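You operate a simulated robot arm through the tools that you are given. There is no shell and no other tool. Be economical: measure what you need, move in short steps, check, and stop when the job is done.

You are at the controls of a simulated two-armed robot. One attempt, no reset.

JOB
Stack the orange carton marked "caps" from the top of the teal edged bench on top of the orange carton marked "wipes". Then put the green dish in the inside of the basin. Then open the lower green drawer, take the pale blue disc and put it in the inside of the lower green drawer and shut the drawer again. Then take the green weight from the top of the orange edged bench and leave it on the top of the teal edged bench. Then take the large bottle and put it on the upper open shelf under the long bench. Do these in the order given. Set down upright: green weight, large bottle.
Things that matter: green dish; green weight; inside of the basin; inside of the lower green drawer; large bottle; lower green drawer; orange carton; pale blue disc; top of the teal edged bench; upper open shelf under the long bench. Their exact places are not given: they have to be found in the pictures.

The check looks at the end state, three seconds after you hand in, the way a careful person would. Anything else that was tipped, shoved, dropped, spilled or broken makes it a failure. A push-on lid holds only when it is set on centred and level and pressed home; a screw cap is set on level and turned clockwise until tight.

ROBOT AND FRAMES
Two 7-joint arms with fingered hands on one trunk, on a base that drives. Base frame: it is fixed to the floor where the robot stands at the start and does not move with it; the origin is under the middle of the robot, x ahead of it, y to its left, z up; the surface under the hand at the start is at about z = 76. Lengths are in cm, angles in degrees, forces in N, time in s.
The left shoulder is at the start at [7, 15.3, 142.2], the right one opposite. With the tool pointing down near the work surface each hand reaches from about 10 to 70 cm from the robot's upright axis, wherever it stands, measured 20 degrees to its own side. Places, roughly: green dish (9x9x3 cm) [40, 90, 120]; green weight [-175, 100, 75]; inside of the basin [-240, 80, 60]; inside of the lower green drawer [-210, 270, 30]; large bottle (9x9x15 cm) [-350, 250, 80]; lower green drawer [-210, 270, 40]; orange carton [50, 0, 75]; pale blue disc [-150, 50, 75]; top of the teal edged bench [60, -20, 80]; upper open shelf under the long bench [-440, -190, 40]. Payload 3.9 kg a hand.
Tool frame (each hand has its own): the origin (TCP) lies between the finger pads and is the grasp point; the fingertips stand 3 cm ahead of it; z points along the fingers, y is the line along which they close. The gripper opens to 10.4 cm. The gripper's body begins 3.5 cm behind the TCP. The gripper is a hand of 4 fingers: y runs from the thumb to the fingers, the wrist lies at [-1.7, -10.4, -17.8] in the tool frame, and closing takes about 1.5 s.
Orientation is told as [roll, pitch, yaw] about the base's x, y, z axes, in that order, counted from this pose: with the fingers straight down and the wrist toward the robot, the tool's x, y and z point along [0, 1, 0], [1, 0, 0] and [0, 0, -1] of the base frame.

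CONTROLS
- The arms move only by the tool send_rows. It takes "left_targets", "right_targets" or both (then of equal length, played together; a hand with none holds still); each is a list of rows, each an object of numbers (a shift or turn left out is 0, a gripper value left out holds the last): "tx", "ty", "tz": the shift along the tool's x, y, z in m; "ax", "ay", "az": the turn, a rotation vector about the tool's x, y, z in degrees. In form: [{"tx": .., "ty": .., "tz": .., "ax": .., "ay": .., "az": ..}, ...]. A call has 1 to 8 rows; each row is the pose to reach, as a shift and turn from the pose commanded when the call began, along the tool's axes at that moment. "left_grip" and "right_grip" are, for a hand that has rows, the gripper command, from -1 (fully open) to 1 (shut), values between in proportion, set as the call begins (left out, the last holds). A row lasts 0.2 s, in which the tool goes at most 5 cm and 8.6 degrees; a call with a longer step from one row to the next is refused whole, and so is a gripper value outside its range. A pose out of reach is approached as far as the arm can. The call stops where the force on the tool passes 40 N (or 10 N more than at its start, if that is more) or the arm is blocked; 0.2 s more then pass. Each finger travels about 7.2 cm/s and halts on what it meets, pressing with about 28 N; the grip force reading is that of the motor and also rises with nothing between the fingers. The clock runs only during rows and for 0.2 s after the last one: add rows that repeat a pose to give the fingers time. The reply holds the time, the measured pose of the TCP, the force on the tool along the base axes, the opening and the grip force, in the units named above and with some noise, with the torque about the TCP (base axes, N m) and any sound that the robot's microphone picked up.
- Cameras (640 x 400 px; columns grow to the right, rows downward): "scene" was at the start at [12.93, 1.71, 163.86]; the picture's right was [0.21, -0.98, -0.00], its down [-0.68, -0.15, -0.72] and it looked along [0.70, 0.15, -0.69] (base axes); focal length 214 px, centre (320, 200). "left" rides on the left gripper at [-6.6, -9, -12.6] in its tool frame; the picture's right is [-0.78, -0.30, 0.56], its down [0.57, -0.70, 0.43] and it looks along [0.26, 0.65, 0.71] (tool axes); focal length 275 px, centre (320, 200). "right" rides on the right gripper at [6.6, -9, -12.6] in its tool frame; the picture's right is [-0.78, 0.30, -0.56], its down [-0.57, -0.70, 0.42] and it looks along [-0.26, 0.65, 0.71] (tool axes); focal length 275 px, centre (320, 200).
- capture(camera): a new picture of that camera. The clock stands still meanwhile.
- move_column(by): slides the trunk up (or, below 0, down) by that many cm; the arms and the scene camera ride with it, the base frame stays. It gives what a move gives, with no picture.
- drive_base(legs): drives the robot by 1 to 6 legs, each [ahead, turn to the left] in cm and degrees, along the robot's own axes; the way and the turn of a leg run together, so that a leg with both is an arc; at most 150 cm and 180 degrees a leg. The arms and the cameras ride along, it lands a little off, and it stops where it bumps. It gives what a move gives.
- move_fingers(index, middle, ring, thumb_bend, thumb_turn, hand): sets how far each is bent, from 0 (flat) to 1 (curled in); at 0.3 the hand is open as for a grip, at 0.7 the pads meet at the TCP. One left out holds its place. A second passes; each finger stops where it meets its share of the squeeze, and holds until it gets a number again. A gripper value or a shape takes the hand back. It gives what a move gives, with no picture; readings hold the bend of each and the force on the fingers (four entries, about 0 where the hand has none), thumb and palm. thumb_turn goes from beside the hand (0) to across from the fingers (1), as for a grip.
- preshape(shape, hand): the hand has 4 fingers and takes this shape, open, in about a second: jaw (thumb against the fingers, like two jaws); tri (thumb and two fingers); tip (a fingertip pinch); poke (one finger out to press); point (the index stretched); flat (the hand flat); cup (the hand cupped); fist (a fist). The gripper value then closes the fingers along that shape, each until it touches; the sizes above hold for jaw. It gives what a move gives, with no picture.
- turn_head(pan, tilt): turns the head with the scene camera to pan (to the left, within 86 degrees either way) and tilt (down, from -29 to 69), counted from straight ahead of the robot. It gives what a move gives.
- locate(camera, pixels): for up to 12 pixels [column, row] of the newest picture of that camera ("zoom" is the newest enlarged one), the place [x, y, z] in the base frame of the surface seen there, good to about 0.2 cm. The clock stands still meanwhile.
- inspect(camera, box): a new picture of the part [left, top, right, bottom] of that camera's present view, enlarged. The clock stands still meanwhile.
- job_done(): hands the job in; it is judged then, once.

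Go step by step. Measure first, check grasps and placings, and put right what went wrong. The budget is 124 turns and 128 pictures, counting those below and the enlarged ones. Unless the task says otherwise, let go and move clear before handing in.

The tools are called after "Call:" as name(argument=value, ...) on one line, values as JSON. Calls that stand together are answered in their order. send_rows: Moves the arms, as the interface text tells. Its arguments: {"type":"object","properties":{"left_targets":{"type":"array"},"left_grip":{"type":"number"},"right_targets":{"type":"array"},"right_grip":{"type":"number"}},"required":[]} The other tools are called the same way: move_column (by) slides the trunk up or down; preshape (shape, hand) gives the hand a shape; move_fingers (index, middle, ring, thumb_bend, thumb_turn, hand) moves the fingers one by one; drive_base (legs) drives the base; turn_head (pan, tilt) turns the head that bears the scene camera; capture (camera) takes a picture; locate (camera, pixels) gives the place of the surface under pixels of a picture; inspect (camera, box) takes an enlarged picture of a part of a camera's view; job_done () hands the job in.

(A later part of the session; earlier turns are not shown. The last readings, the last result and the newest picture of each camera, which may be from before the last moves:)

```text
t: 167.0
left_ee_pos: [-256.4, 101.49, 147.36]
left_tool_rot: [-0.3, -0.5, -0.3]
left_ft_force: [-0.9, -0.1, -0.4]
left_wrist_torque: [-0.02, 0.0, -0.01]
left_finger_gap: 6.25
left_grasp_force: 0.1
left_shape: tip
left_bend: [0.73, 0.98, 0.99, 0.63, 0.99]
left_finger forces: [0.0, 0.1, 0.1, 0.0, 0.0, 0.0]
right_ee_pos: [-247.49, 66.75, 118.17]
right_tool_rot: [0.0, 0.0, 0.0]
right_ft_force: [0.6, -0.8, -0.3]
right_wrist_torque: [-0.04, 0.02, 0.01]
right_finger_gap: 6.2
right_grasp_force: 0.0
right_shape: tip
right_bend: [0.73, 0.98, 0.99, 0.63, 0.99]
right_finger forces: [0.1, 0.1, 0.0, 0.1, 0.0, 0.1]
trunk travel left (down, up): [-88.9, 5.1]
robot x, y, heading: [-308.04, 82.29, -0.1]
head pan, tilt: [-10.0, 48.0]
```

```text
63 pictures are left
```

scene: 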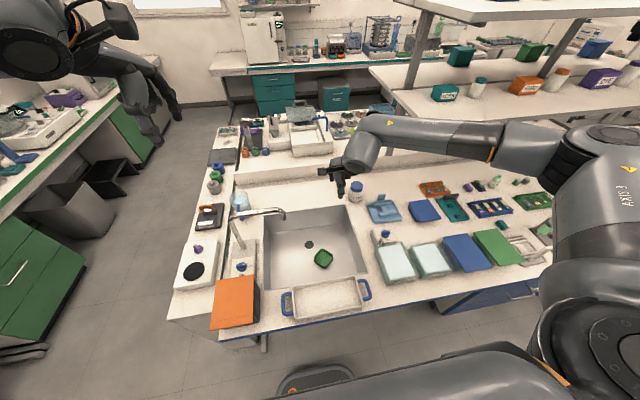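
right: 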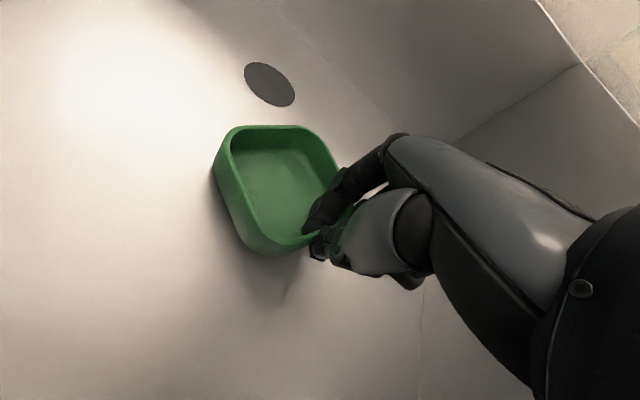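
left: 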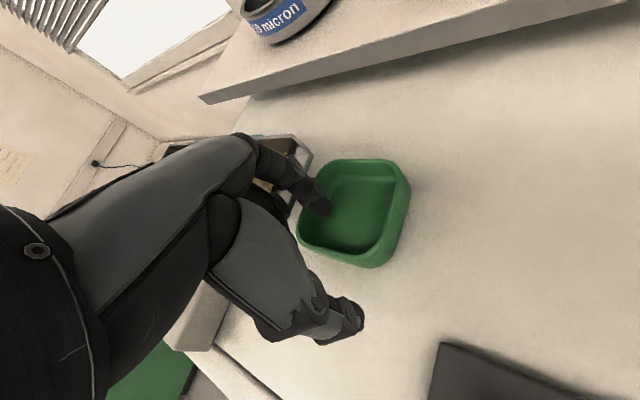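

The green dish rests upright in the basin. Next the lower green drawer: I drive out of the aisle to stand before the green drawers (front y≈245, x≈-210).

Call:
drive_base(legs=[[0, 90], [90, 0], [0, -90], [95, 0], [0, 90]])

Call:
turn_head(pan=0, tilt=50)

Call:
capture(camera="scene")

```text
t: 187.7
left_ee_pos: [-229.43, 222.84, 147.37]
left_tool_rot: [-0.2, -0.5, 90.6]
left_ft_force: [-0.4, -0.5, -0.2]
left_wrist_torque: [0.0, -0.03, 0.01]
left_finger_gap: 6.25
left_grasp_force: 0.2
left_shape: tip
left_bend: [0.73, 0.98, 0.99, 0.63, 0.99]
left_finger forces: [0.1, 0.0, 0.0, 0.0, 0.0, 0.1]
right_ee_pos: [-194.83, 232.22, 118.2]
right_tool_rot: [-0.1, -0.1, 90.9]
right_ft_force: [0.6, -0.2, -1.1]
right_wrist_torque: [0.01, 0.01, -0.04]
right_finger_gap: 6.22
right_grasp_force: 0.0
right_shape: tip
right_bend: [0.73, 0.98, 0.99, 0.63, 0.99]
right_finger forces: [0.1, 0.0, 0.0, 0.0, 0.1, 0.0]
trunk travel left (down, up): [-88.9, 5.1]
robot x, y, heading: [-209.01, 171.4, 90.9]
head pan, tilt: [-10.0, 48.0]
```

```text
t: 188.5
left_ee_pos: [-229.59, 222.86, 147.34]
left_tool_rot: [-0.2, -0.5, 90.7]
left_ft_force: [-0.5, -0.2, -0.3]
left_wrist_torque: [-0.02, 0.02, -0.02]
left_finger_gap: 6.23
left_grasp_force: 0.1
left_shape: tip
left_bend: [0.73, 0.98, 0.99, 0.63, 0.99]
left_finger forces: [0.0, 0.0, 0.0, 0.0, 0.0, 0.0]
right_ee_pos: [-194.77, 232.12, 118.16]
right_tool_rot: [-0.1, -0.1, 90.8]
right_ft_force: [1.0, -0.4, -0.1]
right_wrist_torque: [0.02, -0.03, -0.01]
right_finger_gap: 6.21
right_grasp_force: 0.0
right_shape: tip
right_bend: [0.73, 0.98, 0.99, 0.63, 0.99]
right_finger forces: [0.0, 0.0, 0.0, 0.0, 0.1, 0.1]
trunk travel left (down, up): [-88.9, 5.1]
robot x, y, heading: [-209.46, 171.59, 90.7]
head pan, tilt: [0.0, 50.0]
```

```text
62 pictures are left
```

scene: 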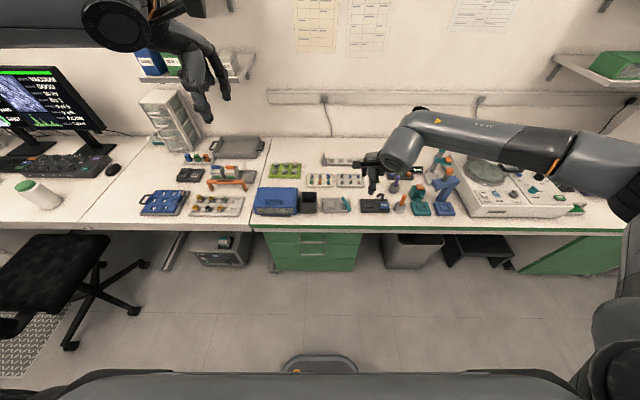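

Call:
inspect(camera="scene", box=[240, 210, 400, 290])

Call:
locate(camera="zoom", pixels=[[220, 125], [330, 127], [270, 125], [225, 178], [345, 178], [280, 178], [270, 150], [270, 220], [130, 230], [450, 230], [290, 85], [130, 150]])

Call:
locate(camera="scene", pixels=[[35, 190], [25, 183], [40, 205], [314, 240], [315, 250]])

```text
4.00 times, centred on (320, 250) of scene
```

zoom: 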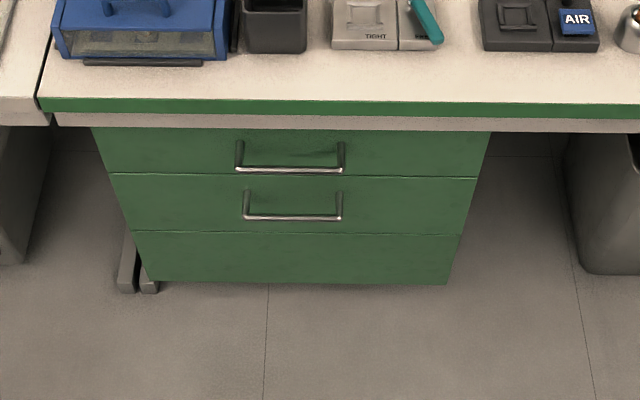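

```text
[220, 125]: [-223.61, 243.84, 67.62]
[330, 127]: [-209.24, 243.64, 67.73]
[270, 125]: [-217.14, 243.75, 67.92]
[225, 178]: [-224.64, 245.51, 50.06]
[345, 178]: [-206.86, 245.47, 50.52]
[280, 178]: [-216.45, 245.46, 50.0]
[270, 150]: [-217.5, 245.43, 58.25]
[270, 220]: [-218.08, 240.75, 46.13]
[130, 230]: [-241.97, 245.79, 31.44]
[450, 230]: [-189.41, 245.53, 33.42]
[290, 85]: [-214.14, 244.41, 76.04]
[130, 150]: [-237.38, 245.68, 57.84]
```

```text
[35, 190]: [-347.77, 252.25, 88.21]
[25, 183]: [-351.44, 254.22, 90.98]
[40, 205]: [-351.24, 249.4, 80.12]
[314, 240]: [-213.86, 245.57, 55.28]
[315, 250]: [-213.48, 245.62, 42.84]
```

Two handled drawers: the lower handle bar is at about (-215, 240.8, 46), front y 245.5. I raise/retract the right arm, set the left hand to jaw, come 8 cm closer and lower the trunk 40 cm.

Call:
send_rows(right_targets=[{"tz": -0.04, "ty": -0.02}, {"tz": -0.08, "ty": -0.04}, {"tz": -0.12, "ty": -0.06}, {"tz": -0.16, "ty": -0.08}, {"tz": -0.2, "ty": -0.1}, {"tz": -0.24, "ty": -0.12}, {"tz": -0.27, "ty": -0.14}, {"tz": -0.27, "ty": -0.14}], left_targets=[{"ty": -0.02}, {"ty": -0.04}, {"ty": -0.06}, {"ty": -0.08}, {"ty": -0.08, "tx": -0.03}, {"ty": -0.08, "tx": -0.06}, {"ty": -0.08, "tx": -0.1}, {"ty": -0.08, "tx": -0.14}])

Call:
preshape(hand="left", shape="jaw")

Call:
drive_base(legs=[[8, 0]])

Call:
move_column(by=-40)

Call:
capture(camera="scene")

```text
t: 190.3
left_ee_pos: [-215.42, 215.11, 147.31]
left_tool_rot: [0.0, -0.3, 90.5]
left_ft_force: [0.3, -1.1, -0.5]
left_wrist_torque: [0.02, 0.04, 0.02]
left_finger_gap: 6.26
left_grasp_force: 0.1
left_shape: tip
left_bend: [0.73, 0.98, 0.99, 0.63, 0.99]
left_finger forces: [0.1, 0.0, 0.1, 0.1, 0.0, 0.0]
right_ee_pos: [-194.8, 218.32, 145.26]
right_tool_rot: [-0.1, 0.0, 90.8]
right_ft_force: [0.1, 0.2, 0.5]
right_wrist_torque: [0.01, 0.02, 0.0]
right_finger_gap: 6.22
right_grasp_force: 0.1
right_shape: tip
right_bend: [0.73, 0.98, 0.99, 0.63, 0.99]
right_finger forces: [0.1, 0.0, 0.1, 0.0, 0.0, 0.1]
trunk travel left (down, up): [-88.9, 5.1]
robot x, y, heading: [-209.48, 171.47, 90.9]
head pan, tilt: [0.0, 50.0]
```

```text
t: 191.2
left_ee_pos: [-215.69, 215.11, 147.38]
left_tool_rot: [-0.2, -0.5, 90.6]
left_ft_force: [-0.1, -0.2, 0.0]
left_wrist_torque: [0.01, 0.0, -0.01]
left_finger_gap: 10.4
left_grasp_force: 0.1
left_shape: jaw
left_bend: [0.3, 0.3, 0.3, 0.3, 0.97]
left_finger forces: [0.0, 0.0, 0.0, 0.1, 0.0, 0.1]
right_ee_pos: [-194.79, 218.26, 145.38]
right_tool_rot: [-0.2, 0.1, 90.8]
right_ft_force: [-0.6, 0.1, -0.1]
right_wrist_torque: [0.0, 0.0, -0.03]
right_finger_gap: 6.22
right_grasp_force: 0.0
right_shape: tip
right_bend: [0.73, 0.98, 0.99, 0.63, 0.99]
right_finger forces: [0.1, 0.1, 0.1, 0.0, 0.0, 0.0]
trunk travel left (down, up): [-88.9, 5.1]
robot x, y, heading: [-209.24, 171.81, 90.9]
head pan, tilt: [0.0, 50.0]
```

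```text
t: 192.2
left_ee_pos: [-215.67, 221.39, 147.87]
left_tool_rot: [-0.2, -1.3, 90.5]
left_ft_force: [0.4, 1.3, 0.7]
left_wrist_torque: [-0.01, 0.0, -0.02]
left_finger_gap: 10.39
left_grasp_force: 0.0
left_shape: jaw
left_bend: [0.3, 0.3, 0.3, 0.3, 0.97]
left_finger forces: [0.0, 0.1, 0.0, 0.0, 0.0, 0.1]
right_ee_pos: [-194.87, 224.71, 145.87]
right_tool_rot: [-0.1, -0.7, 90.6]
right_ft_force: [0.3, 1.9, -0.5]
right_wrist_torque: [-0.07, 0.01, 0.0]
right_finger_gap: 6.23
right_grasp_force: 0.1
right_shape: tip
right_bend: [0.73, 0.98, 0.99, 0.63, 0.99]
right_finger forces: [0.1, 0.1, 0.0, 0.1, 0.0, 0.1]
trunk travel left (down, up): [-88.9, 5.1]
robot x, y, heading: [-209.79, 179.56, 90.4]
head pan, tilt: [0.0, 50.0]
```

```text
t: 196.1
left_ee_pos: [-215.7, 222.03, 107.78]
left_tool_rot: [-0.3, -1.0, 90.5]
left_ft_force: [0.0, -0.9, 0.2]
left_wrist_torque: [0.01, -0.02, -0.04]
left_finger_gap: 10.38
left_grasp_force: 0.1
left_shape: jaw
left_bend: [0.3, 0.3, 0.3, 0.3, 0.97]
left_finger forces: [0.1, 0.0, 0.0, 0.0, 0.0, 0.0]
right_ee_pos: [-194.86, 225.25, 105.5]
right_tool_rot: [-0.2, -0.5, 90.7]
right_ft_force: [-0.2, 0.0, 0.2]
right_wrist_torque: [-0.01, -0.03, -0.01]
right_finger_gap: 6.2
right_grasp_force: 0.0
right_shape: tip
right_bend: [0.73, 0.98, 0.99, 0.63, 0.99]
right_finger forces: [0.1, 0.0, 0.1, 0.0, 0.0, 0.0]
trunk travel left (down, up): [-48.9, 45.1]
robot x, y, heading: [-209.18, 179.55, 90.6]
head pan, tilt: [0.0, 50.0]
```

```text
60 pictures are left
```

scene: 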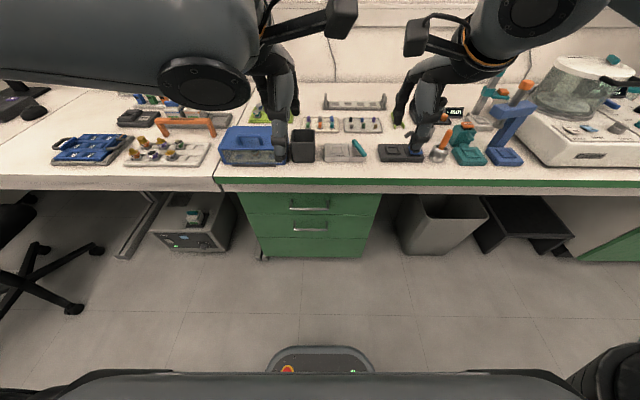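

I re-measure the handle bar closely and bring the left hand down in front of it, tilting the fingers 45° forward.

Call:
inspect(camera="scene", box=[270, 190, 350, 250])

Call:
locate(camera="zoom", pixels=[[190, 309], [300, 309], [400, 312], [460, 312], [175, 312], [440, 313], [300, 270], [300, 345], [300, 163]])

Call:
send_rows(left_targets=[{"ty": -0.02, "tz": 0.04, "ax": -8}, {"ty": -0.04, "tz": 0.08, "ax": -16}, {"ty": -0.06, "tz": 0.12, "ax": -24}, {"ty": -0.07, "tz": 0.16, "ax": -32}, {"ty": -0.08, "tz": 0.2, "ax": -40}, {"ty": -0.08, "tz": 0.25, "ax": -45}, {"ty": -0.08, "tz": 0.3, "ax": -45}, {"ty": -0.08, "tz": 0.35, "ax": -45}], left_grip=-0.1)

```text
6.67 times, centred on (310, 220) of scene
```

zoom: 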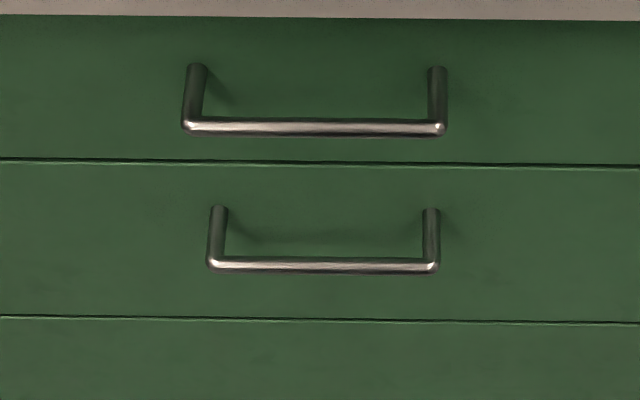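

```text
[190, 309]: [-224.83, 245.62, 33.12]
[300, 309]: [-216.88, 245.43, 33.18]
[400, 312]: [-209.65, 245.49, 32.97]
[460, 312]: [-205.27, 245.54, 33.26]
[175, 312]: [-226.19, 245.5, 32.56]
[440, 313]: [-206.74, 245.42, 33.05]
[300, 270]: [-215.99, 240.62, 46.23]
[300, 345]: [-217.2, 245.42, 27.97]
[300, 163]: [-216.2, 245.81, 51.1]
```

```text
t: 197.8
left_ee_pos: [-227.78, 222.27, 84.49]
left_tool_rot: [-0.5, -46.0, 90.9]
left_ft_force: [-1.0, -0.5, -0.4]
left_wrist_torque: [0.0, 0.02, 0.03]
left_finger_gap: 5.71
left_grasp_force: 0.0
left_shape: jaw
left_bend: [0.73, 0.42, 0.39, 0.66, 0.99]
left_finger forces: [0.1, 0.0, 0.0, 0.0, 0.1, 0.1]
left hand out of reach, approached as far as the arm can: row 1, 2, 3, 4, 5, 6, 7, 8
right_ee_pos: [-194.94, 225.3, 105.53]
right_tool_rot: [-0.2, -0.5, 90.7]
right_ft_force: [0.1, 0.6, 0.1]
right_wrist_torque: [-0.01, 0.02, -0.01]
right_finger_gap: 6.22
right_grasp_force: 0.0
right_shape: tip
right_bend: [0.73, 0.98, 0.99, 0.63, 0.99]
right_finger forces: [0.0, 0.1, 0.0, 0.1, 0.0, 0.0]
trunk travel left (down, up): [-48.9, 45.1]
robot x, y, heading: [-209.43, 179.78, 90.7]
head pan, tilt: [0.0, 50.0]
```

Too close to the body while tilted, so I'll approach with more reach and pull by driving the base back. I move the left hand to (-215, 230, 50).

Call:
send_rows(left_targets=[{"tx": -0.016, "ty": -0.024, "tz": 0.037}, {"tx": -0.032, "ty": -0.049, "tz": 0.074}, {"tx": -0.048, "ty": -0.073, "tz": 0.111}, {"tx": -0.064, "ty": -0.097, "tz": 0.148}, {"tx": -0.08, "ty": -0.122, "tz": 0.184}, {"tx": -0.096, "ty": -0.146, "tz": 0.221}, {"tx": -0.112, "ty": -0.17, "tz": 0.258}, {"tx": -0.128, "ty": -0.1945, "tz": 0.295}])

Call:
capture(camera="left")

Call:
inspect(camera="scene", box=[220, 150, 420, 290])

```text
t: 199.7
left_ee_pos: [-231.5, 225.44, 81.89]
left_tool_rot: [-0.4, -45.8, 90.8]
left_ft_force: [0.1, -0.2, -0.3]
left_wrist_torque: [0.01, -0.03, 0.01]
left_finger_gap: 5.74
left_grasp_force: 0.0
left_shape: jaw
left_bend: [0.73, 0.42, 0.39, 0.66, 0.99]
left_finger forces: [0.0, 0.0, 0.1, 0.0, 0.1, 0.0]
left hand out of reach, approached as far as the arm can: row 1, 2, 3, 4, 5, 6, 7, 8
right_ee_pos: [-194.84, 225.35, 105.54]
right_tool_rot: [-0.2, -0.6, 90.7]
right_ft_force: [-0.5, 0.5, -0.6]
right_wrist_torque: [0.01, -0.02, 0.0]
right_finger_gap: 6.22
right_grasp_force: 0.0
right_shape: tip
right_bend: [0.73, 0.98, 0.99, 0.63, 0.99]
right_finger forces: [0.0, 0.0, 0.0, 0.1, 0.0, 0.0]
trunk travel left (down, up): [-48.9, 45.1]
robot x, y, heading: [-209.54, 179.46, 90.8]
head pan, tilt: [0.0, 50.0]
```

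```text
58 pictures are left
```

left: 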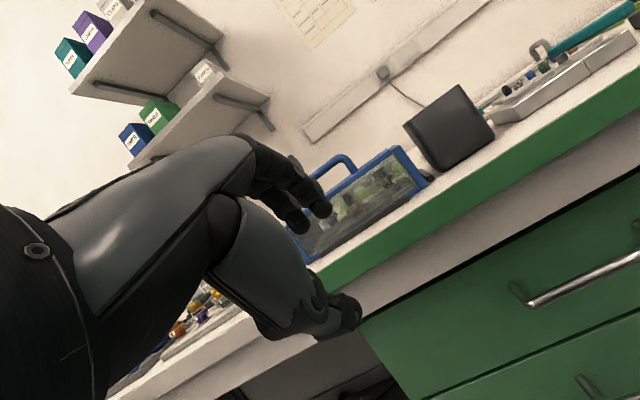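

```text
2.86 times, centred on (320, 220) of scene
```

zoom: 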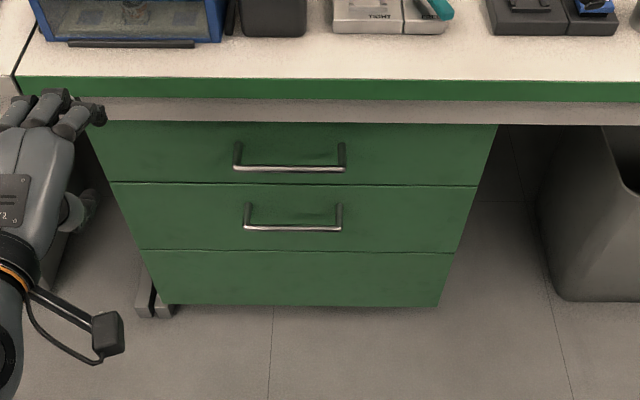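

The steep tilt needs a lower shoulder and more distance. I back up 10 cm, lower the trunk 20 cm, and use a 30° tilt.

Call:
drive_base(legs=[[-10, 0]])

Call:
move_column(by=-20)

Call:
send_rows(left_targets=[{"tx": -0.025, "ty": 0.002, "tz": 0.0, "ax": 4}, {"tx": -0.055, "ty": 0.004, "tz": 0.0, "ax": 8}, {"tx": -0.085, "ty": 0.006, "tz": 0.03, "ax": 12}, {"tx": -0.115, "ty": 0.008, "tz": 0.06, "ax": 16}, {"tx": -0.14, "ty": 0.011, "tz": 0.09, "ax": 16}, {"tx": -0.165, "ty": 0.014, "tz": 0.12, "ax": 16}, {"tx": -0.165, "ty": 0.016, "tz": 0.15, "ax": 16}, {"tx": -0.165, "ty": 0.016, "tz": 0.16, "ax": 16}])

Call:
inspect(camera="scene", box=[220, 100, 440, 260])

```text
t: 200.8
left_ee_pos: [-231.31, 215.38, 82.01]
left_tool_rot: [-0.2, -45.9, 90.5]
left_ft_force: [-0.6, 0.9, 0.0]
left_wrist_torque: [-0.01, -0.03, -0.01]
left_finger_gap: 5.71
left_grasp_force: 0.1
left_shape: jaw
left_bend: [0.73, 0.42, 0.39, 0.66, 0.99]
left_finger forces: [0.1, 0.1, 0.0, 0.1, 0.0, 0.1]
right_ee_pos: [-194.69, 215.23, 105.5]
right_tool_rot: [-0.2, -0.5, 90.7]
right_ft_force: [-1.0, -0.5, -0.1]
right_wrist_torque: [0.03, -0.02, -0.01]
right_finger_gap: 6.23
right_grasp_force: 0.0
right_shape: tip
right_bend: [0.73, 0.98, 0.99, 0.63, 0.99]
right_finger forces: [0.0, 0.1, 0.1, 0.0, 0.0, 0.0]
trunk travel left (down, up): [-48.9, 45.1]
robot x, y, heading: [-209.62, 169.93, 90.7]
head pan, tilt: [0.0, 50.0]
```

```text
t: 203.0
left_ee_pos: [-231.28, 215.51, 61.94]
left_tool_rot: [-0.4, -46.0, 90.6]
left_ft_force: [-0.2, 0.3, 0.5]
left_wrist_torque: [0.02, -0.05, 0.0]
left_finger_gap: 5.7
left_grasp_force: 0.0
left_shape: jaw
left_bend: [0.73, 0.42, 0.39, 0.66, 0.99]
left_finger forces: [0.0, 0.0, 0.0, 0.0, 0.1, 0.0]
right_ee_pos: [-194.48, 215.23, 85.64]
right_tool_rot: [-0.2, -0.5, 90.7]
right_ft_force: [0.1, 0.1, 0.3]
right_wrist_torque: [0.01, 0.02, -0.02]
right_finger_gap: 6.23
right_grasp_force: 0.0
right_shape: tip
right_bend: [0.73, 0.98, 0.99, 0.63, 0.99]
right_finger forces: [0.0, 0.1, 0.1, 0.0, 0.0, 0.0]
trunk travel left (down, up): [-28.9, 65.1]
robot x, y, heading: [-209.38, 169.41, 90.8]
head pan, tilt: [0.0, 50.0]
```

```text
t: 204.8
left_ee_pos: [-224.99, 221.93, 63.37]
left_tool_rot: [-0.3, -30.0, 90.5]
left_ft_force: [-0.6, -1.0, -0.4]
left_wrist_torque: [-0.02, 0.03, 0.03]
left_finger_gap: 5.74
left_grasp_force: 0.1
left_shape: jaw
left_bend: [0.73, 0.42, 0.39, 0.66, 0.99]
left_finger forces: [0.0, 0.0, 0.0, 0.0, 0.1, 0.1]
left hand out of reach, approached as far as the arm can: row 2, 3, 4, 5, 6, 7, 8
right_ee_pos: [-194.62, 215.29, 85.59]
right_tool_rot: [-0.1, -0.5, 90.7]
right_ft_force: [0.0, 0.1, 1.1]
right_wrist_torque: [0.02, 0.02, 0.01]
right_finger_gap: 6.24
right_grasp_force: 0.1
right_shape: tip
right_bend: [0.73, 0.98, 0.99, 0.63, 0.99]
right_finger forces: [0.0, 0.0, 0.1, 0.1, 0.0, 0.1]
trunk travel left (down, up): [-28.9, 65.1]
robot x, y, heading: [-209.45, 169.51, 90.8]
head pan, tilt: [0.0, 50.0]
```

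```text
2.50 times, centred on (330, 180) of scene
```

zoom: 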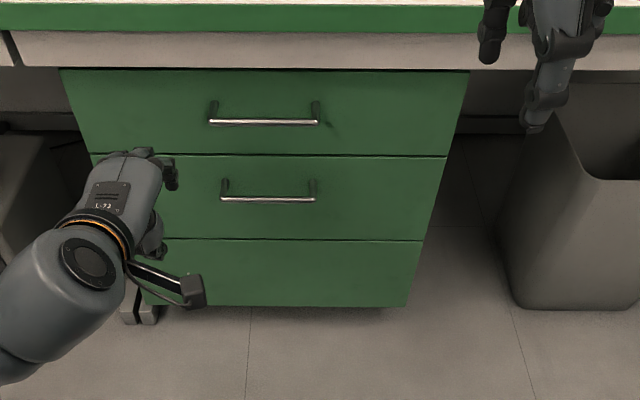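

The tilted left hand resists moving inward, so I shift the robot 15 cm to its right instead, putting the handle on the left arm's side.

Call:
drive_base(legs=[[0, -90], [14, 0], [0, 89.5]])

Call:
send_rows(left_targets=[{"ty": -0.02, "tz": 0.03}, {"ty": -0.04, "tz": 0.06}, {"ty": -0.06, "tz": 0.09}, {"ty": -0.06, "tz": 0.1}, {"ty": -0.06, "tz": 0.1}])

Call:
capture(camera="left")

Call:
inspect(camera="scene", box=[160, 100, 400, 260])

```text
t: 213.7
left_ee_pos: [-209.89, 222.33, 63.28]
left_tool_rot: [-0.2, -29.9, 89.5]
left_ft_force: [0.1, -0.5, -0.3]
left_wrist_torque: [-0.02, -0.02, -0.03]
left_finger_gap: 5.71
left_grasp_force: 0.1
left_shape: jaw
left_bend: [0.73, 0.42, 0.39, 0.66, 0.99]
left_finger forces: [0.0, 0.1, 0.0, 0.1, 0.0, 0.1]
right_ee_pos: [-179.79, 215.04, 85.66]
right_tool_rot: [-0.3, -0.5, 89.6]
right_ft_force: [-0.2, 0.2, 0.2]
right_wrist_torque: [-0.01, 0.03, 0.01]
right_finger_gap: 6.21
right_grasp_force: 0.2
right_shape: tip
right_bend: [0.73, 0.98, 0.99, 0.63, 0.99]
right_finger forces: [0.0, 0.0, 0.0, 0.0, 0.1, 0.0]
trunk travel left (down, up): [-28.9, 65.1]
robot x, y, heading: [-195.07, 169.86, 89.8]
head pan, tilt: [0.0, 50.0]
```

```text
t: 214.9
left_ee_pos: [-214.6, 219.91, 58.58]
left_tool_rot: [-0.2, -29.9, 89.5]
left_ft_force: [-0.2, 0.1, -0.6]
left_wrist_torque: [0.03, 0.02, 0.01]
left_finger_gap: 5.71
left_grasp_force: 0.0
left_shape: jaw
left_bend: [0.73, 0.42, 0.39, 0.66, 0.99]
left_finger forces: [0.1, 0.1, 0.0, 0.0, 0.0, 0.0]
left hand out of reach, approached as far as the arm can: row 1, 2, 3, 4, 5
right_ee_pos: [-179.76, 215.03, 85.7]
right_tool_rot: [-0.1, -0.6, 89.5]
right_ft_force: [0.1, -0.2, 0.0]
right_wrist_torque: [-0.02, -0.01, -0.03]
right_finger_gap: 6.25
right_grasp_force: 0.1
right_shape: tip
right_bend: [0.73, 0.98, 0.99, 0.63, 0.99]
right_finger forces: [0.0, 0.0, 0.2, 0.1, 0.0, 0.0]
trunk travel left (down, up): [-28.9, 65.1]
robot x, y, heading: [-194.92, 169.87, 89.6]
head pan, tilt: [0.0, 50.0]
```

```text
55 pictures are left
```

left: 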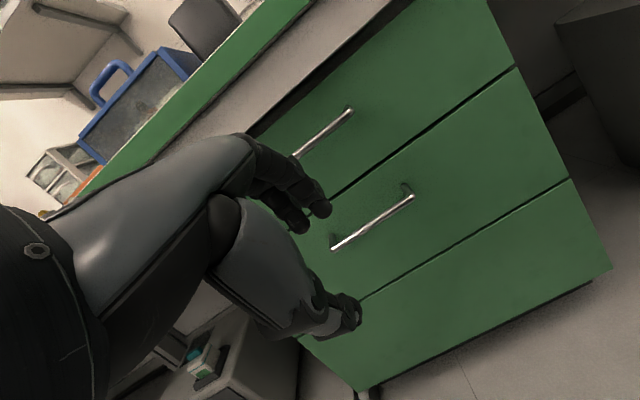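

```text
2.50 times, centred on (280, 180) of scene
```

zoom: 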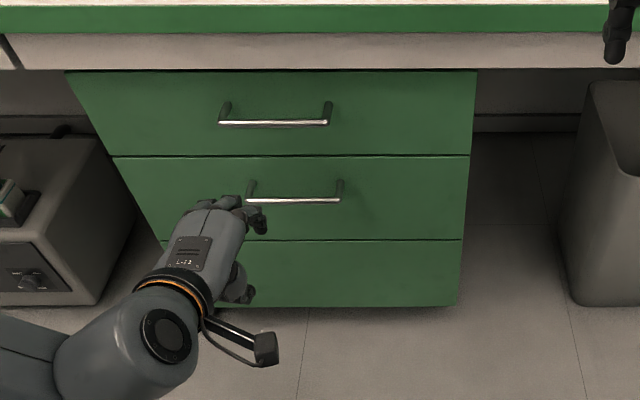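

The hand is now aligned with the handle at x≈-214.6, above and in front of it. I narrow the opening and move to the pre-grasp point (y 236, z 53).

Call:
send_rows(left_targets=[{"ty": 0.025, "tz": 0.028}, {"ty": 0.05, "tz": 0.056}, {"ty": 0.075, "tz": 0.084}, {"ty": 0.095, "tz": 0.107}, {"ty": 0.113, "tz": 0.127}, {"ty": 0.113, "tz": 0.127}], left_grip=0.1)

Call:
capture(camera="left")

Call:
inspect(camera="scene", box=[200, 130, 360, 240])

```text
t: 216.3
left_ee_pos: [-218.38, 230.27, 61.29]
left_tool_rot: [-0.3, -29.8, 89.5]
left_ft_force: [0.8, 0.0, -0.2]
left_wrist_torque: [0.04, 0.01, 0.0]
left_finger_gap: 4.72
left_grasp_force: 0.0
left_shape: jaw
left_bend: [0.74, 0.46, 0.43, 0.71, 1.0]
left_finger forces: [0.0, 0.1, 0.1, 0.0, 0.1, 0.0]
left hand out of reach, approached as far as the arm can: row 1, 2, 3, 4, 5, 6
right_ee_pos: [-179.78, 215.08, 85.6]
right_tool_rot: [-0.3, -0.5, 89.6]
right_ft_force: [0.1, 0.0, -0.4]
right_wrist_torque: [0.0, 0.03, -0.01]
right_finger_gap: 6.26
right_grasp_force: 0.0
right_shape: tip
right_bend: [0.73, 0.98, 0.99, 0.63, 0.99]
right_finger forces: [0.0, 0.1, 0.0, 0.0, 0.0, 0.0]
trunk travel left (down, up): [-28.9, 65.1]
robot x, y, heading: [-195.46, 169.59, 89.4]
head pan, tilt: [0.0, 50.0]
```

```text
53 pictures are left
```

left: 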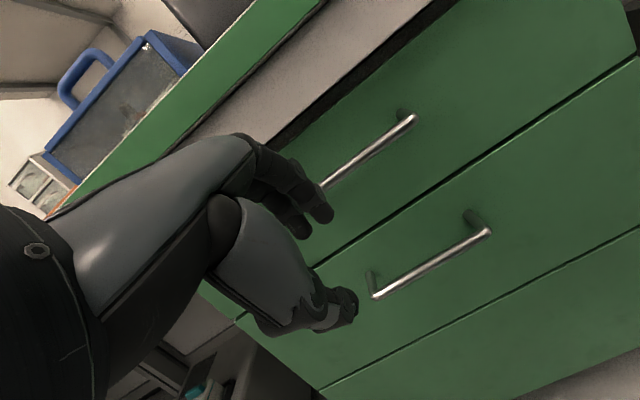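

```text
3.64 times, centred on (280, 185) of scene
```

zoom: 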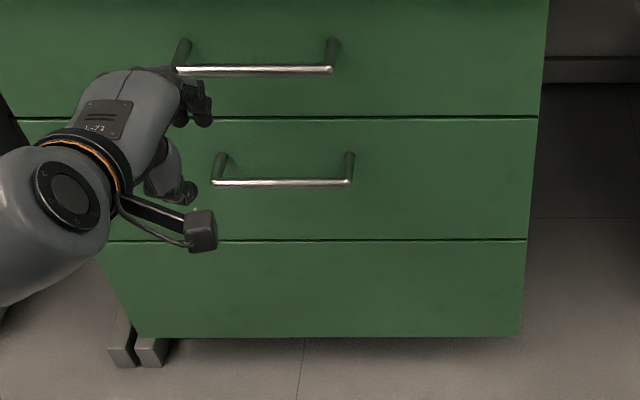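

Tilting is too restricted; I'll instead hook the handle with the open fingers pointing straight down behind the bar (4.4 cm gap). I retract, raise the trunk 28 cm and set the hand vertical.

Call:
send_rows(left_targets=[{"ty": -0.04}, {"ty": -0.08}, {"ty": -0.1, "ax": 7}, {"ty": -0.1, "ax": 15}, {"ty": -0.1, "ax": 23}, {"ty": -0.1, "ax": 29.8}], left_grip=-1)

Call:
move_column(by=28)

Call:
drive_base(legs=[[5, 0]])

Call:
send_rows(left_targets=[{}])

```text
t: 217.7
left_ee_pos: [-218.83, 221.52, 56.33]
left_tool_rot: [-0.3, -0.1, 89.3]
left_ft_force: [0.9, -0.2, 0.9]
left_wrist_torque: [0.0, 0.01, 0.02]
left_finger_gap: 10.38
left_grasp_force: 0.0
left_shape: jaw
left_bend: [0.3, 0.3, 0.3, 0.3, 0.97]
left_finger forces: [0.1, 0.0, 0.1, 0.0, 0.0, 0.1]
right_ee_pos: [-179.71, 215.02, 85.62]
right_tool_rot: [-0.2, -0.5, 89.6]
right_ft_force: [0.5, -1.3, -0.3]
right_wrist_torque: [0.01, 0.02, 0.03]
right_finger_gap: 6.24
right_grasp_force: 0.1
right_shape: tip
right_bend: [0.73, 0.98, 0.99, 0.63, 0.99]
right_finger forces: [0.1, 0.1, 0.1, 0.0, 0.0, 0.1]
trunk travel left (down, up): [-28.9, 65.1]
robot x, y, heading: [-195.15, 169.81, 89.8]
head pan, tilt: [0.0, 50.0]
```

```text
t: 220.6
left_ee_pos: [-218.79, 221.52, 84.52]
left_tool_rot: [-0.4, 0.0, 89.4]
left_ft_force: [0.2, -0.5, 0.3]
left_wrist_torque: [-0.02, -0.03, 0.01]
left_finger_gap: 10.38
left_grasp_force: 0.0
left_shape: jaw
left_bend: [0.3, 0.3, 0.3, 0.3, 0.97]
left_finger forces: [0.1, 0.0, 0.0, 0.1, 0.1, 0.0]
right_ee_pos: [-179.68, 215.03, 113.54]
right_tool_rot: [-0.2, -0.5, 89.5]
right_ft_force: [-0.1, -1.2, -0.1]
right_wrist_torque: [0.0, -0.03, 0.02]
right_finger_gap: 6.23
right_grasp_force: 0.0
right_shape: tip
right_bend: [0.73, 0.98, 0.99, 0.63, 0.99]
right_finger forces: [0.0, 0.1, 0.1, 0.0, 0.0, 0.0]
trunk travel left (down, up): [-56.9, 37.1]
robot x, y, heading: [-195.73, 169.69, 89.6]
head pan, tilt: [0.0, 50.0]
```

```text
t: 221.5
left_ee_pos: [-218.83, 225.92, 84.63]
left_tool_rot: [-0.3, -0.4, 89.2]
left_ft_force: [-0.1, -0.4, 0.4]
left_wrist_torque: [0.03, 0.01, -0.03]
left_finger_gap: 10.38
left_grasp_force: 0.1
left_shape: jaw
left_bend: [0.3, 0.3, 0.3, 0.3, 0.97]
left_finger forces: [0.0, 0.0, 0.1, 0.1, 0.1, 0.0]
right_ee_pos: [-179.6, 219.32, 113.85]
right_tool_rot: [-0.2, -0.9, 89.6]
right_ft_force: [-0.4, -1.0, 0.0]
right_wrist_torque: [0.03, -0.01, 0.0]
right_finger_gap: 6.22
right_grasp_force: 0.2
right_shape: tip
right_bend: [0.73, 0.98, 0.99, 0.63, 0.99]
right_finger forces: [0.1, 0.1, 0.1, 0.0, 0.0, 0.0]
trunk travel left (down, up): [-56.9, 37.1]
robot x, y, heading: [-195.08, 173.95, 89.5]
head pan, tilt: [0.0, 50.0]
```

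```text
t: 221.9
left_ee_pos: [-218.78, 226.08, 84.4]
left_tool_rot: [-0.3, -0.2, 89.2]
left_ft_force: [0.9, -0.6, 0.6]
left_wrist_torque: [0.03, 0.01, 0.03]
left_finger_gap: 10.4
left_grasp_force: 0.2
left_shape: jaw
left_bend: [0.3, 0.3, 0.3, 0.3, 0.97]
left_finger forces: [0.0, 0.0, 0.0, 0.0, 0.0, 0.1]
right_ee_pos: [-179.6, 219.67, 113.64]
right_tool_rot: [-0.3, -0.7, 89.6]
right_ft_force: [-0.7, -1.3, 0.2]
right_wrist_torque: [0.05, -0.04, -0.01]
right_finger_gap: 6.22
right_grasp_force: 0.0
right_shape: tip
right_bend: [0.73, 0.98, 0.99, 0.63, 0.99]
right_finger forces: [0.0, 0.0, 0.0, 0.0, 0.1, 0.0]
trunk travel left (down, up): [-56.9, 37.1]
robot x, y, heading: [-195.42, 174.53, 89.4]
head pan, tilt: [0.0, 50.0]
```

The vertical hand moves freely. I lower it to z≈52 in front of the handle (x -215), check, then go over and behind the bar.

Call:
send_rows(left_targets=[{"tx": -0.01, "tz": 0.045}, {"tx": -0.02, "tz": 0.09}, {"tx": -0.03, "tz": 0.135}, {"tx": -0.038, "tz": 0.18}, {"tx": -0.038, "tz": 0.225}, {"tx": -0.038, "tz": 0.27}, {"tx": -0.038, "tz": 0.305}, {"tx": -0.038, "tz": 0.305}])

Call:
send_rows(left_targets=[{"ty": 0.04}, {"ty": 0.08}, {"ty": 0.1}, {"ty": 0.1}])

Call:
capture(camera="left")

Call:
inspect(camera="scene", box=[200, 130, 360, 240])

```text
t: 223.7
left_ee_pos: [-221.49, 219.72, 76.14]
left_tool_rot: [-0.4, -0.1, 89.3]
left_ft_force: [-0.3, -0.5, -0.2]
left_wrist_torque: [0.02, 0.03, 0.01]
left_finger_gap: 10.39
left_grasp_force: 0.1
left_shape: jaw
left_bend: [0.3, 0.3, 0.3, 0.3, 0.97]
left_finger forces: [0.1, 0.1, 0.0, 0.0, 0.0, 0.0]
left hand out of reach, approached as far as the arm can: row 1, 2, 3, 4, 5, 6, 7, 8
right_ee_pos: [-179.7, 219.93, 113.56]
right_tool_rot: [-0.2, -0.5, 89.6]
right_ft_force: [0.4, -0.5, 0.4]
right_wrist_torque: [0.02, 0.02, -0.01]
right_finger_gap: 6.25
right_grasp_force: 0.0
right_shape: tip
right_bend: [0.73, 0.98, 0.99, 0.63, 0.99]
right_finger forces: [0.1, 0.1, 0.0, 0.0, 0.1, 0.0]
trunk travel left (down, up): [-56.9, 37.1]
robot x, y, heading: [-195.6, 174.29, 89.4]
head pan, tilt: [0.0, 50.0]
```

```text
t: 224.7
left_ee_pos: [-222.97, 227.73, 79.25]
left_tool_rot: [-0.3, -0.2, 89.3]
left_ft_force: [0.2, 0.5, 0.3]
left_wrist_torque: [0.0, -0.04, 0.01]
left_finger_gap: 10.38
left_grasp_force: 0.1
left_shape: jaw
left_bend: [0.3, 0.3, 0.3, 0.3, 0.97]
left_finger forces: [0.0, 0.0, 0.1, 0.1, 0.1, 0.0]
left hand out of reach, approached as far as the arm can: row 1, 2, 3, 4
right_ee_pos: [-179.6, 219.93, 113.51]
right_tool_rot: [-0.2, -0.5, 89.5]
right_ft_force: [0.4, 0.2, 0.0]
right_wrist_torque: [0.0, 0.01, -0.02]
right_finger_gap: 6.24
right_grasp_force: 0.0
right_shape: tip
right_bend: [0.73, 0.98, 0.99, 0.63, 0.99]
right_finger forces: [0.1, 0.0, 0.0, 0.0, 0.1, 0.0]
trunk travel left (down, up): [-56.9, 37.1]
robot x, y, heading: [-195.31, 174.98, 89.6]
head pan, tilt: [0.0, 50.0]
```

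```text
51 pictures are left
```

left: 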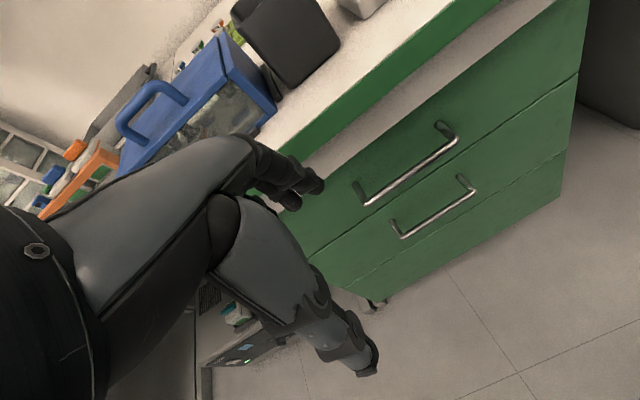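

```text
3.64 times, centred on (280, 185) of scene
```

zoom: 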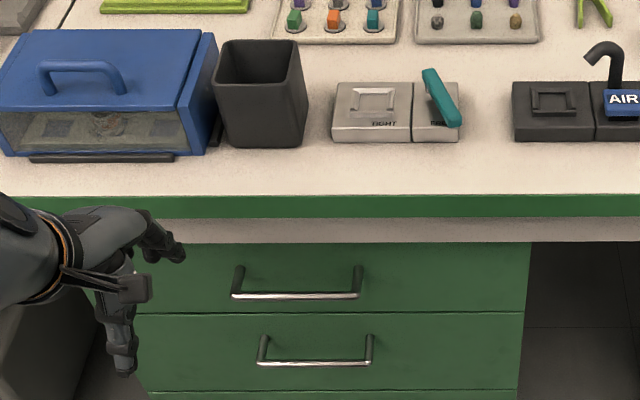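

The left arm is stuck in a poor elbow branch, whereas the right arm descended well. I lift the left hand out of the way and shift the robot ~33 cm left so the right hand faces the handle.

Call:
send_rows(left_targets=[{"ty": -0.02, "tz": -0.04}, {"ty": -0.04, "tz": -0.08}, {"ty": -0.05, "tz": -0.12}, {"ty": -0.06, "tz": -0.165}, {"ty": -0.06, "tz": -0.21}, {"ty": -0.06, "tz": -0.25}, {"ty": -0.06, "tz": -0.3}, {"ty": -0.06, "tz": -0.35}])

Call:
preshape(hand="right", shape="jaw")

Call:
drive_base(legs=[[-8, 0], [0, 90], [32, 0], [0, -89], [8, 0]])

Call:
send_rows(right_targets=[{"tz": 0.05}, {"tz": 0.1}, {"tz": 0.15}, {"tz": 0.2}, {"tz": 0.25}, {"tz": 0.3}, {"tz": 0.35}, {"tz": 0.39}])

Call:
capture(camera="right")

```text
t: 226.5
left_ee_pos: [-223.36, 221.82, 113.79]
left_tool_rot: [-0.3, 0.0, 89.2]
left_ft_force: [0.1, 0.0, 0.7]
left_wrist_torque: [-0.04, -0.03, -0.01]
left_finger_gap: 10.39
left_grasp_force: 0.1
left_shape: jaw
left_bend: [0.3, 0.3, 0.3, 0.3, 0.97]
left_finger forces: [0.1, 0.0, 0.1, 0.1, 0.1, 0.1]
left hand out of reach, approached as far as the arm can: row 5
right_ee_pos: [-179.63, 219.75, 113.62]
right_tool_rot: [-0.2, -0.6, 89.5]
right_ft_force: [0.7, -0.1, -0.2]
right_wrist_torque: [-0.04, -0.02, 0.02]
right_finger_gap: 6.24
right_grasp_force: 0.0
right_shape: tip
right_bend: [0.73, 0.98, 0.99, 0.63, 0.99]
right_finger forces: [0.0, 0.1, 0.1, 0.1, 0.0, 0.0]
trunk travel left (down, up): [-56.9, 37.1]
robot x, y, heading: [-195.32, 174.04, 89.7]
head pan, tilt: [0.0, 50.0]
```

```text
t: 227.4
left_ee_pos: [-223.35, 221.86, 113.8]
left_tool_rot: [-0.3, -0.1, 89.3]
left_ft_force: [-0.1, -0.6, -0.5]
left_wrist_torque: [0.02, 0.03, 0.03]
left_finger_gap: 10.38
left_grasp_force: 0.1
left_shape: jaw
left_bend: [0.3, 0.3, 0.3, 0.3, 0.97]
left_finger forces: [0.0, 0.1, 0.0, 0.1, 0.0, 0.0]
right_ee_pos: [-179.61, 219.79, 113.59]
right_tool_rot: [-0.2, -0.5, 89.6]
right_ft_force: [-1.0, -0.3, -0.6]
right_wrist_torque: [-0.03, -0.01, 0.01]
right_finger_gap: 10.38
right_grasp_force: 0.0
right_shape: jaw
right_bend: [0.3, 0.3, 0.3, 0.3, 0.97]
right_finger forces: [0.0, 0.0, 0.0, 0.1, 0.0, 0.0]
trunk travel left (down, up): [-56.9, 37.1]
robot x, y, heading: [-195.73, 174.06, 89.6]
head pan, tilt: [0.0, 50.0]
```

```text
t: 238.4
left_ee_pos: [-256.56, 221.18, 113.82]
left_tool_rot: [-0.2, -0.2, 90.7]
left_ft_force: [-1.2, -0.8, -0.3]
left_wrist_torque: [0.01, 0.01, 0.01]
left_finger_gap: 10.37
left_grasp_force: 0.0
left_shape: jaw
left_bend: [0.3, 0.3, 0.3, 0.3, 0.97]
left_finger forces: [0.0, 0.0, 0.0, 0.0, 0.2, 0.1]
right_ee_pos: [-212.71, 220.47, 113.63]
right_tool_rot: [-0.1, -0.7, 91.1]
right_ft_force: [0.8, 0.1, 0.5]
right_wrist_torque: [0.01, 0.02, -0.04]
right_finger_gap: 10.38
right_grasp_force: 0.1
right_shape: jaw
right_bend: [0.3, 0.3, 0.3, 0.3, 0.97]
right_finger forces: [0.0, 0.0, 0.0, 0.1, 0.1, 0.0]
trunk travel left (down, up): [-56.9, 37.1]
robot x, y, heading: [-226.93, 174.81, 91.3]
head pan, tilt: [0.0, 50.0]
```

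```text
t: 240.2
left_ee_pos: [-256.52, 221.38, 113.73]
left_tool_rot: [-0.3, 0.0, 90.8]
left_ft_force: [0.0, 0.2, -0.6]
left_wrist_torque: [-0.02, -0.02, -0.01]
left_finger_gap: 10.39
left_grasp_force: 0.1
left_shape: jaw
left_bend: [0.3, 0.3, 0.3, 0.3, 0.97]
left_finger forces: [0.1, 0.1, 0.1, 0.0, 0.0, 0.0]
right_ee_pos: [-212.49, 221.02, 74.6]
right_tool_rot: [-0.2, -0.6, 91.1]
right_ft_force: [-0.7, -0.1, 0.1]
right_wrist_torque: [0.0, 0.0, 0.0]
right_finger_gap: 10.39
right_grasp_force: 0.1
right_shape: jaw
right_bend: [0.3, 0.3, 0.3, 0.3, 0.97]
right_finger forces: [0.0, 0.0, 0.0, 0.0, 0.0, 0.0]
trunk travel left (down, up): [-56.9, 37.1]
robot x, y, heading: [-227.19, 174.69, 91.0]
head pan, tilt: [0.0, 50.0]
```

```text
49 pictures are left
```

right: 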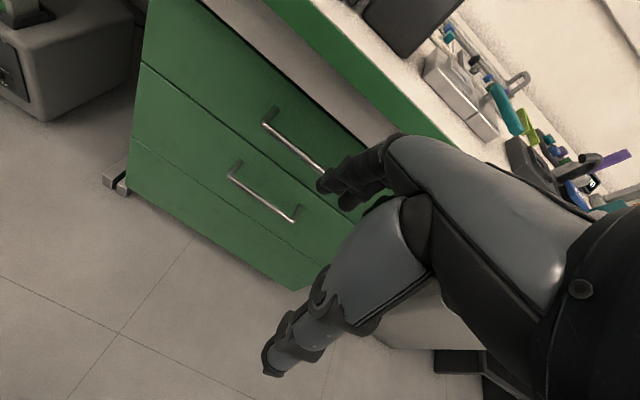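

The right arm descends freely. I lower to z≈52 in front of the lower handle and move part-way forward, then check.

Call:
send_rows(right_targets=[{"tx": 0.01, "tz": 0.05}, {"tx": 0.02, "tz": 0.1}, {"tx": 0.025, "tz": 0.15}, {"tx": 0.025, "tz": 0.2}, {"tx": 0.025, "tz": 0.226}, {"tx": 0.025, "ty": 0.045, "tz": 0.226}, {"tx": 0.025, "ty": 0.09, "tz": 0.226}, {"tx": 0.025, "ty": 0.1, "tz": 0.226}])

Call:
capture(camera="right")

Call:
inspect(camera="scene", box=[260, 130, 420, 240])

```text
refused: row 1 steps farther than a row can; nothing moved
```

```text
48 pictures are left
```

right: 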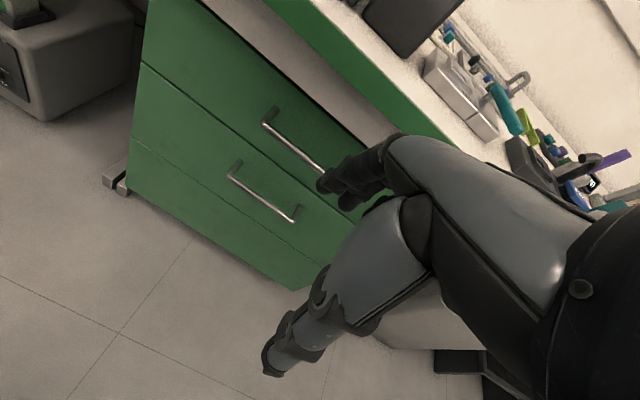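

```text
3.64 times, centred on (340, 185) of scene
```

zoom: 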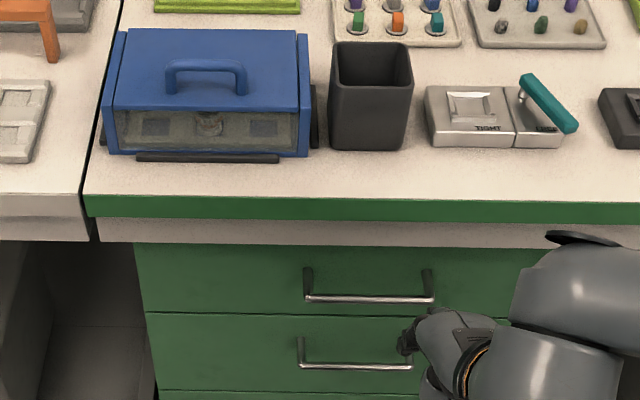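

Nothing moved (first row was just over 5 cm). I resend with smaller steps.

Call:
send_rows(right_targets=[{"tx": 0.01, "tz": 0.045}, {"tx": 0.02, "tz": 0.09}, {"tx": 0.025, "tz": 0.135}, {"tx": 0.025, "tz": 0.18}, {"tx": 0.025, "tz": 0.226}, {"tx": 0.025, "ty": 0.045, "tz": 0.226}, {"tx": 0.025, "ty": 0.09, "tz": 0.226}, {"tx": 0.025, "ty": 0.1, "tz": 0.226}])

Call:
capture(camera="right")

Call:
locate(camera="right", pixels=[[325, 180], [345, 200], [275, 360]])

```text
t: 242.0
left_ee_pos: [-256.52, 221.25, 113.91]
left_tool_rot: [-0.3, -0.1, 90.7]
left_ft_force: [0.0, -1.4, 0.2]
left_wrist_torque: [-0.01, 0.01, 0.02]
left_finger_gap: 10.39
left_grasp_force: 0.0
left_shape: jaw
left_bend: [0.3, 0.3, 0.3, 0.3, 0.97]
left_finger forces: [0.0, 0.0, 0.1, 0.1, 0.0, 0.0]
right_ee_pos: [-215.08, 231.04, 52.14]
right_tool_rot: [-0.1, -0.5, 91.1]
right_ft_force: [-0.1, -0.5, -0.1]
right_wrist_torque: [-0.01, -0.02, 0.04]
right_finger_gap: 10.38
right_grasp_force: 0.0
right_shape: jaw
right_bend: [0.3, 0.3, 0.3, 0.3, 0.97]
right_finger forces: [0.0, 0.0, 0.0, 0.1, 0.1, 0.1]
trunk travel left (down, up): [-56.9, 37.1]
robot x, y, heading: [-227.22, 175.0, 91.3]
head pan, tilt: [0.0, 50.0]
```

```text
46 pictures are left
```

right: 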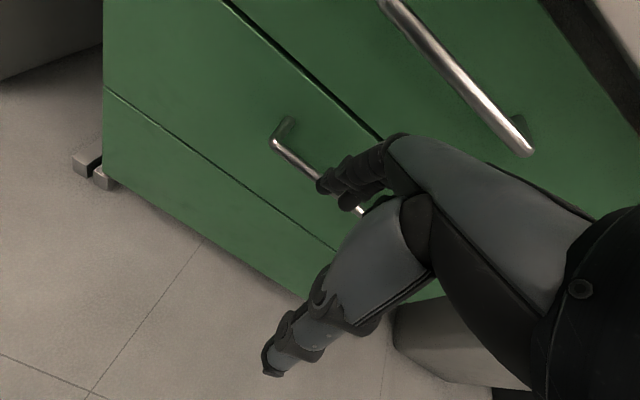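

```text
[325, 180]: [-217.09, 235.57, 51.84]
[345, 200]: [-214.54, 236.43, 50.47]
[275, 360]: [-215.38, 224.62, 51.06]
```

Finger tips are at y≈236, z≈50. I move 6.3 cm forward over the bar, then down 6 cm behind it.

Call:
send_rows(right_targets=[{"ty": 0.04}, {"ty": 0.063}, {"ty": 0.063, "tz": 0.03}, {"ty": 0.063, "tz": 0.06}, {"ty": 0.063, "tz": 0.065}])

Call:
capture(camera="right")

```text
t: 243.2
left_ee_pos: [-256.49, 221.23, 113.93]
left_tool_rot: [-0.4, -0.1, 90.8]
left_ft_force: [-0.4, -0.5, 0.2]
left_wrist_torque: [-0.01, 0.0, 0.02]
left_finger_gap: 10.38
left_grasp_force: 0.0
left_shape: jaw
left_bend: [0.3, 0.3, 0.3, 0.3, 0.97]
left_finger forces: [0.0, 0.0, 0.1, 0.0, 0.1, 0.0]
right_ee_pos: [-216.39, 236.6, 48.57]
right_tool_rot: [0.1, -0.6, 91.3]
right_ft_force: [0.1, 0.6, -0.1]
right_wrist_torque: [0.04, 0.01, 0.0]
right_finger_gap: 10.37
right_grasp_force: 0.1
right_shape: jaw
right_bend: [0.3, 0.3, 0.3, 0.3, 0.97]
right_finger forces: [0.1, 0.0, 0.0, 0.0, 0.1, 0.1]
right hand out of reach, approached as far as the arm can: row 3, 4, 5
trunk travel left (down, up): [-56.9, 37.1]
robot x, y, heading: [-227.26, 174.74, 91.2]
head pan, tilt: [0.0, 50.0]
```

```text
45 pictures are left
```

right: 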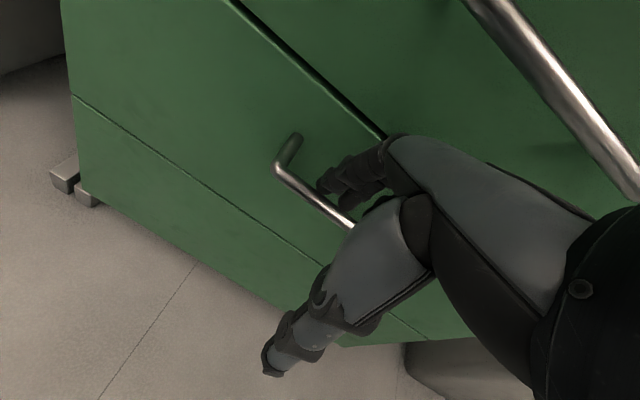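

Fingers are behind the bar. I lower the trunk 3 cm to hook it well, then pull by driving the base back 27 cm.

Call:
move_column(by=-3)

Call:
drive_base(legs=[[-14, 0]])

Call:
capture(camera="right")

```text
t: 243.9
left_ee_pos: [-256.61, 221.21, 110.92]
left_tool_rot: [-0.3, -0.3, 90.8]
left_ft_force: [0.3, -0.6, 0.0]
left_wrist_torque: [-0.01, -0.01, 0.01]
left_finger_gap: 10.38
left_grasp_force: 0.1
left_shape: jaw
left_bend: [0.3, 0.3, 0.3, 0.3, 0.97]
left_finger forces: [0.0, 0.1, 0.0, 0.0, 0.0, 0.1]
right_ee_pos: [-216.5, 236.82, 45.78]
right_tool_rot: [0.0, -0.8, 91.4]
right_ft_force: [0.4, 5.6, 10.6]
right_wrist_torque: [0.46, 0.12, -0.06]
right_finger_gap: 10.38
right_grasp_force: 0.0
right_shape: jaw
right_bend: [0.26, 0.3, 0.3, 0.3, 0.97]
right_finger forces: [9.9, 0.0, 0.0, 0.1, 0.0, 0.0]
trunk travel left (down, up): [-53.9, 40.1]
robot x, y, heading: [-227.37, 174.38, 91.3]
head pan, tilt: [0.0, 50.0]
```

```text
t: 245.3
left_ee_pos: [-256.13, 207.42, 110.85]
left_tool_rot: [-0.3, -0.1, 90.8]
left_ft_force: [0.4, -0.4, -0.6]
left_wrist_torque: [0.0, -0.01, 0.0]
left_finger_gap: 10.38
left_grasp_force: 0.0
left_shape: jaw
left_bend: [0.3, 0.3, 0.3, 0.3, 0.97]
left_finger forces: [0.0, 0.0, 0.0, 0.1, 0.1, 0.0]
right_ee_pos: [-216.05, 222.78, 45.49]
right_tool_rot: [0.1, -0.6, 91.4]
right_ft_force: [0.9, 0.2, 0.6]
right_wrist_torque: [-0.03, 0.0, 0.02]
right_finger_gap: 10.4
right_grasp_force: 0.2
right_shape: jaw
right_bend: [0.3, 0.3, 0.3, 0.3, 0.97]
right_finger forces: [0.0, 0.1, 0.2, 0.1, 0.0, 0.0]
trunk travel left (down, up): [-53.9, 40.1]
robot x, y, heading: [-226.8, 160.61, 91.1]
head pan, tilt: [0.0, 50.0]
```

```text
44 pictures are left
```

right: 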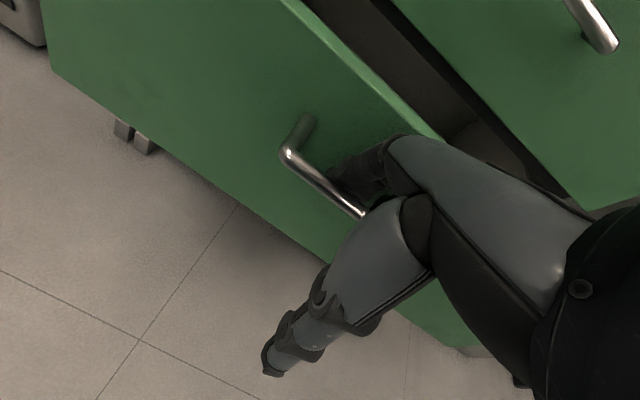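

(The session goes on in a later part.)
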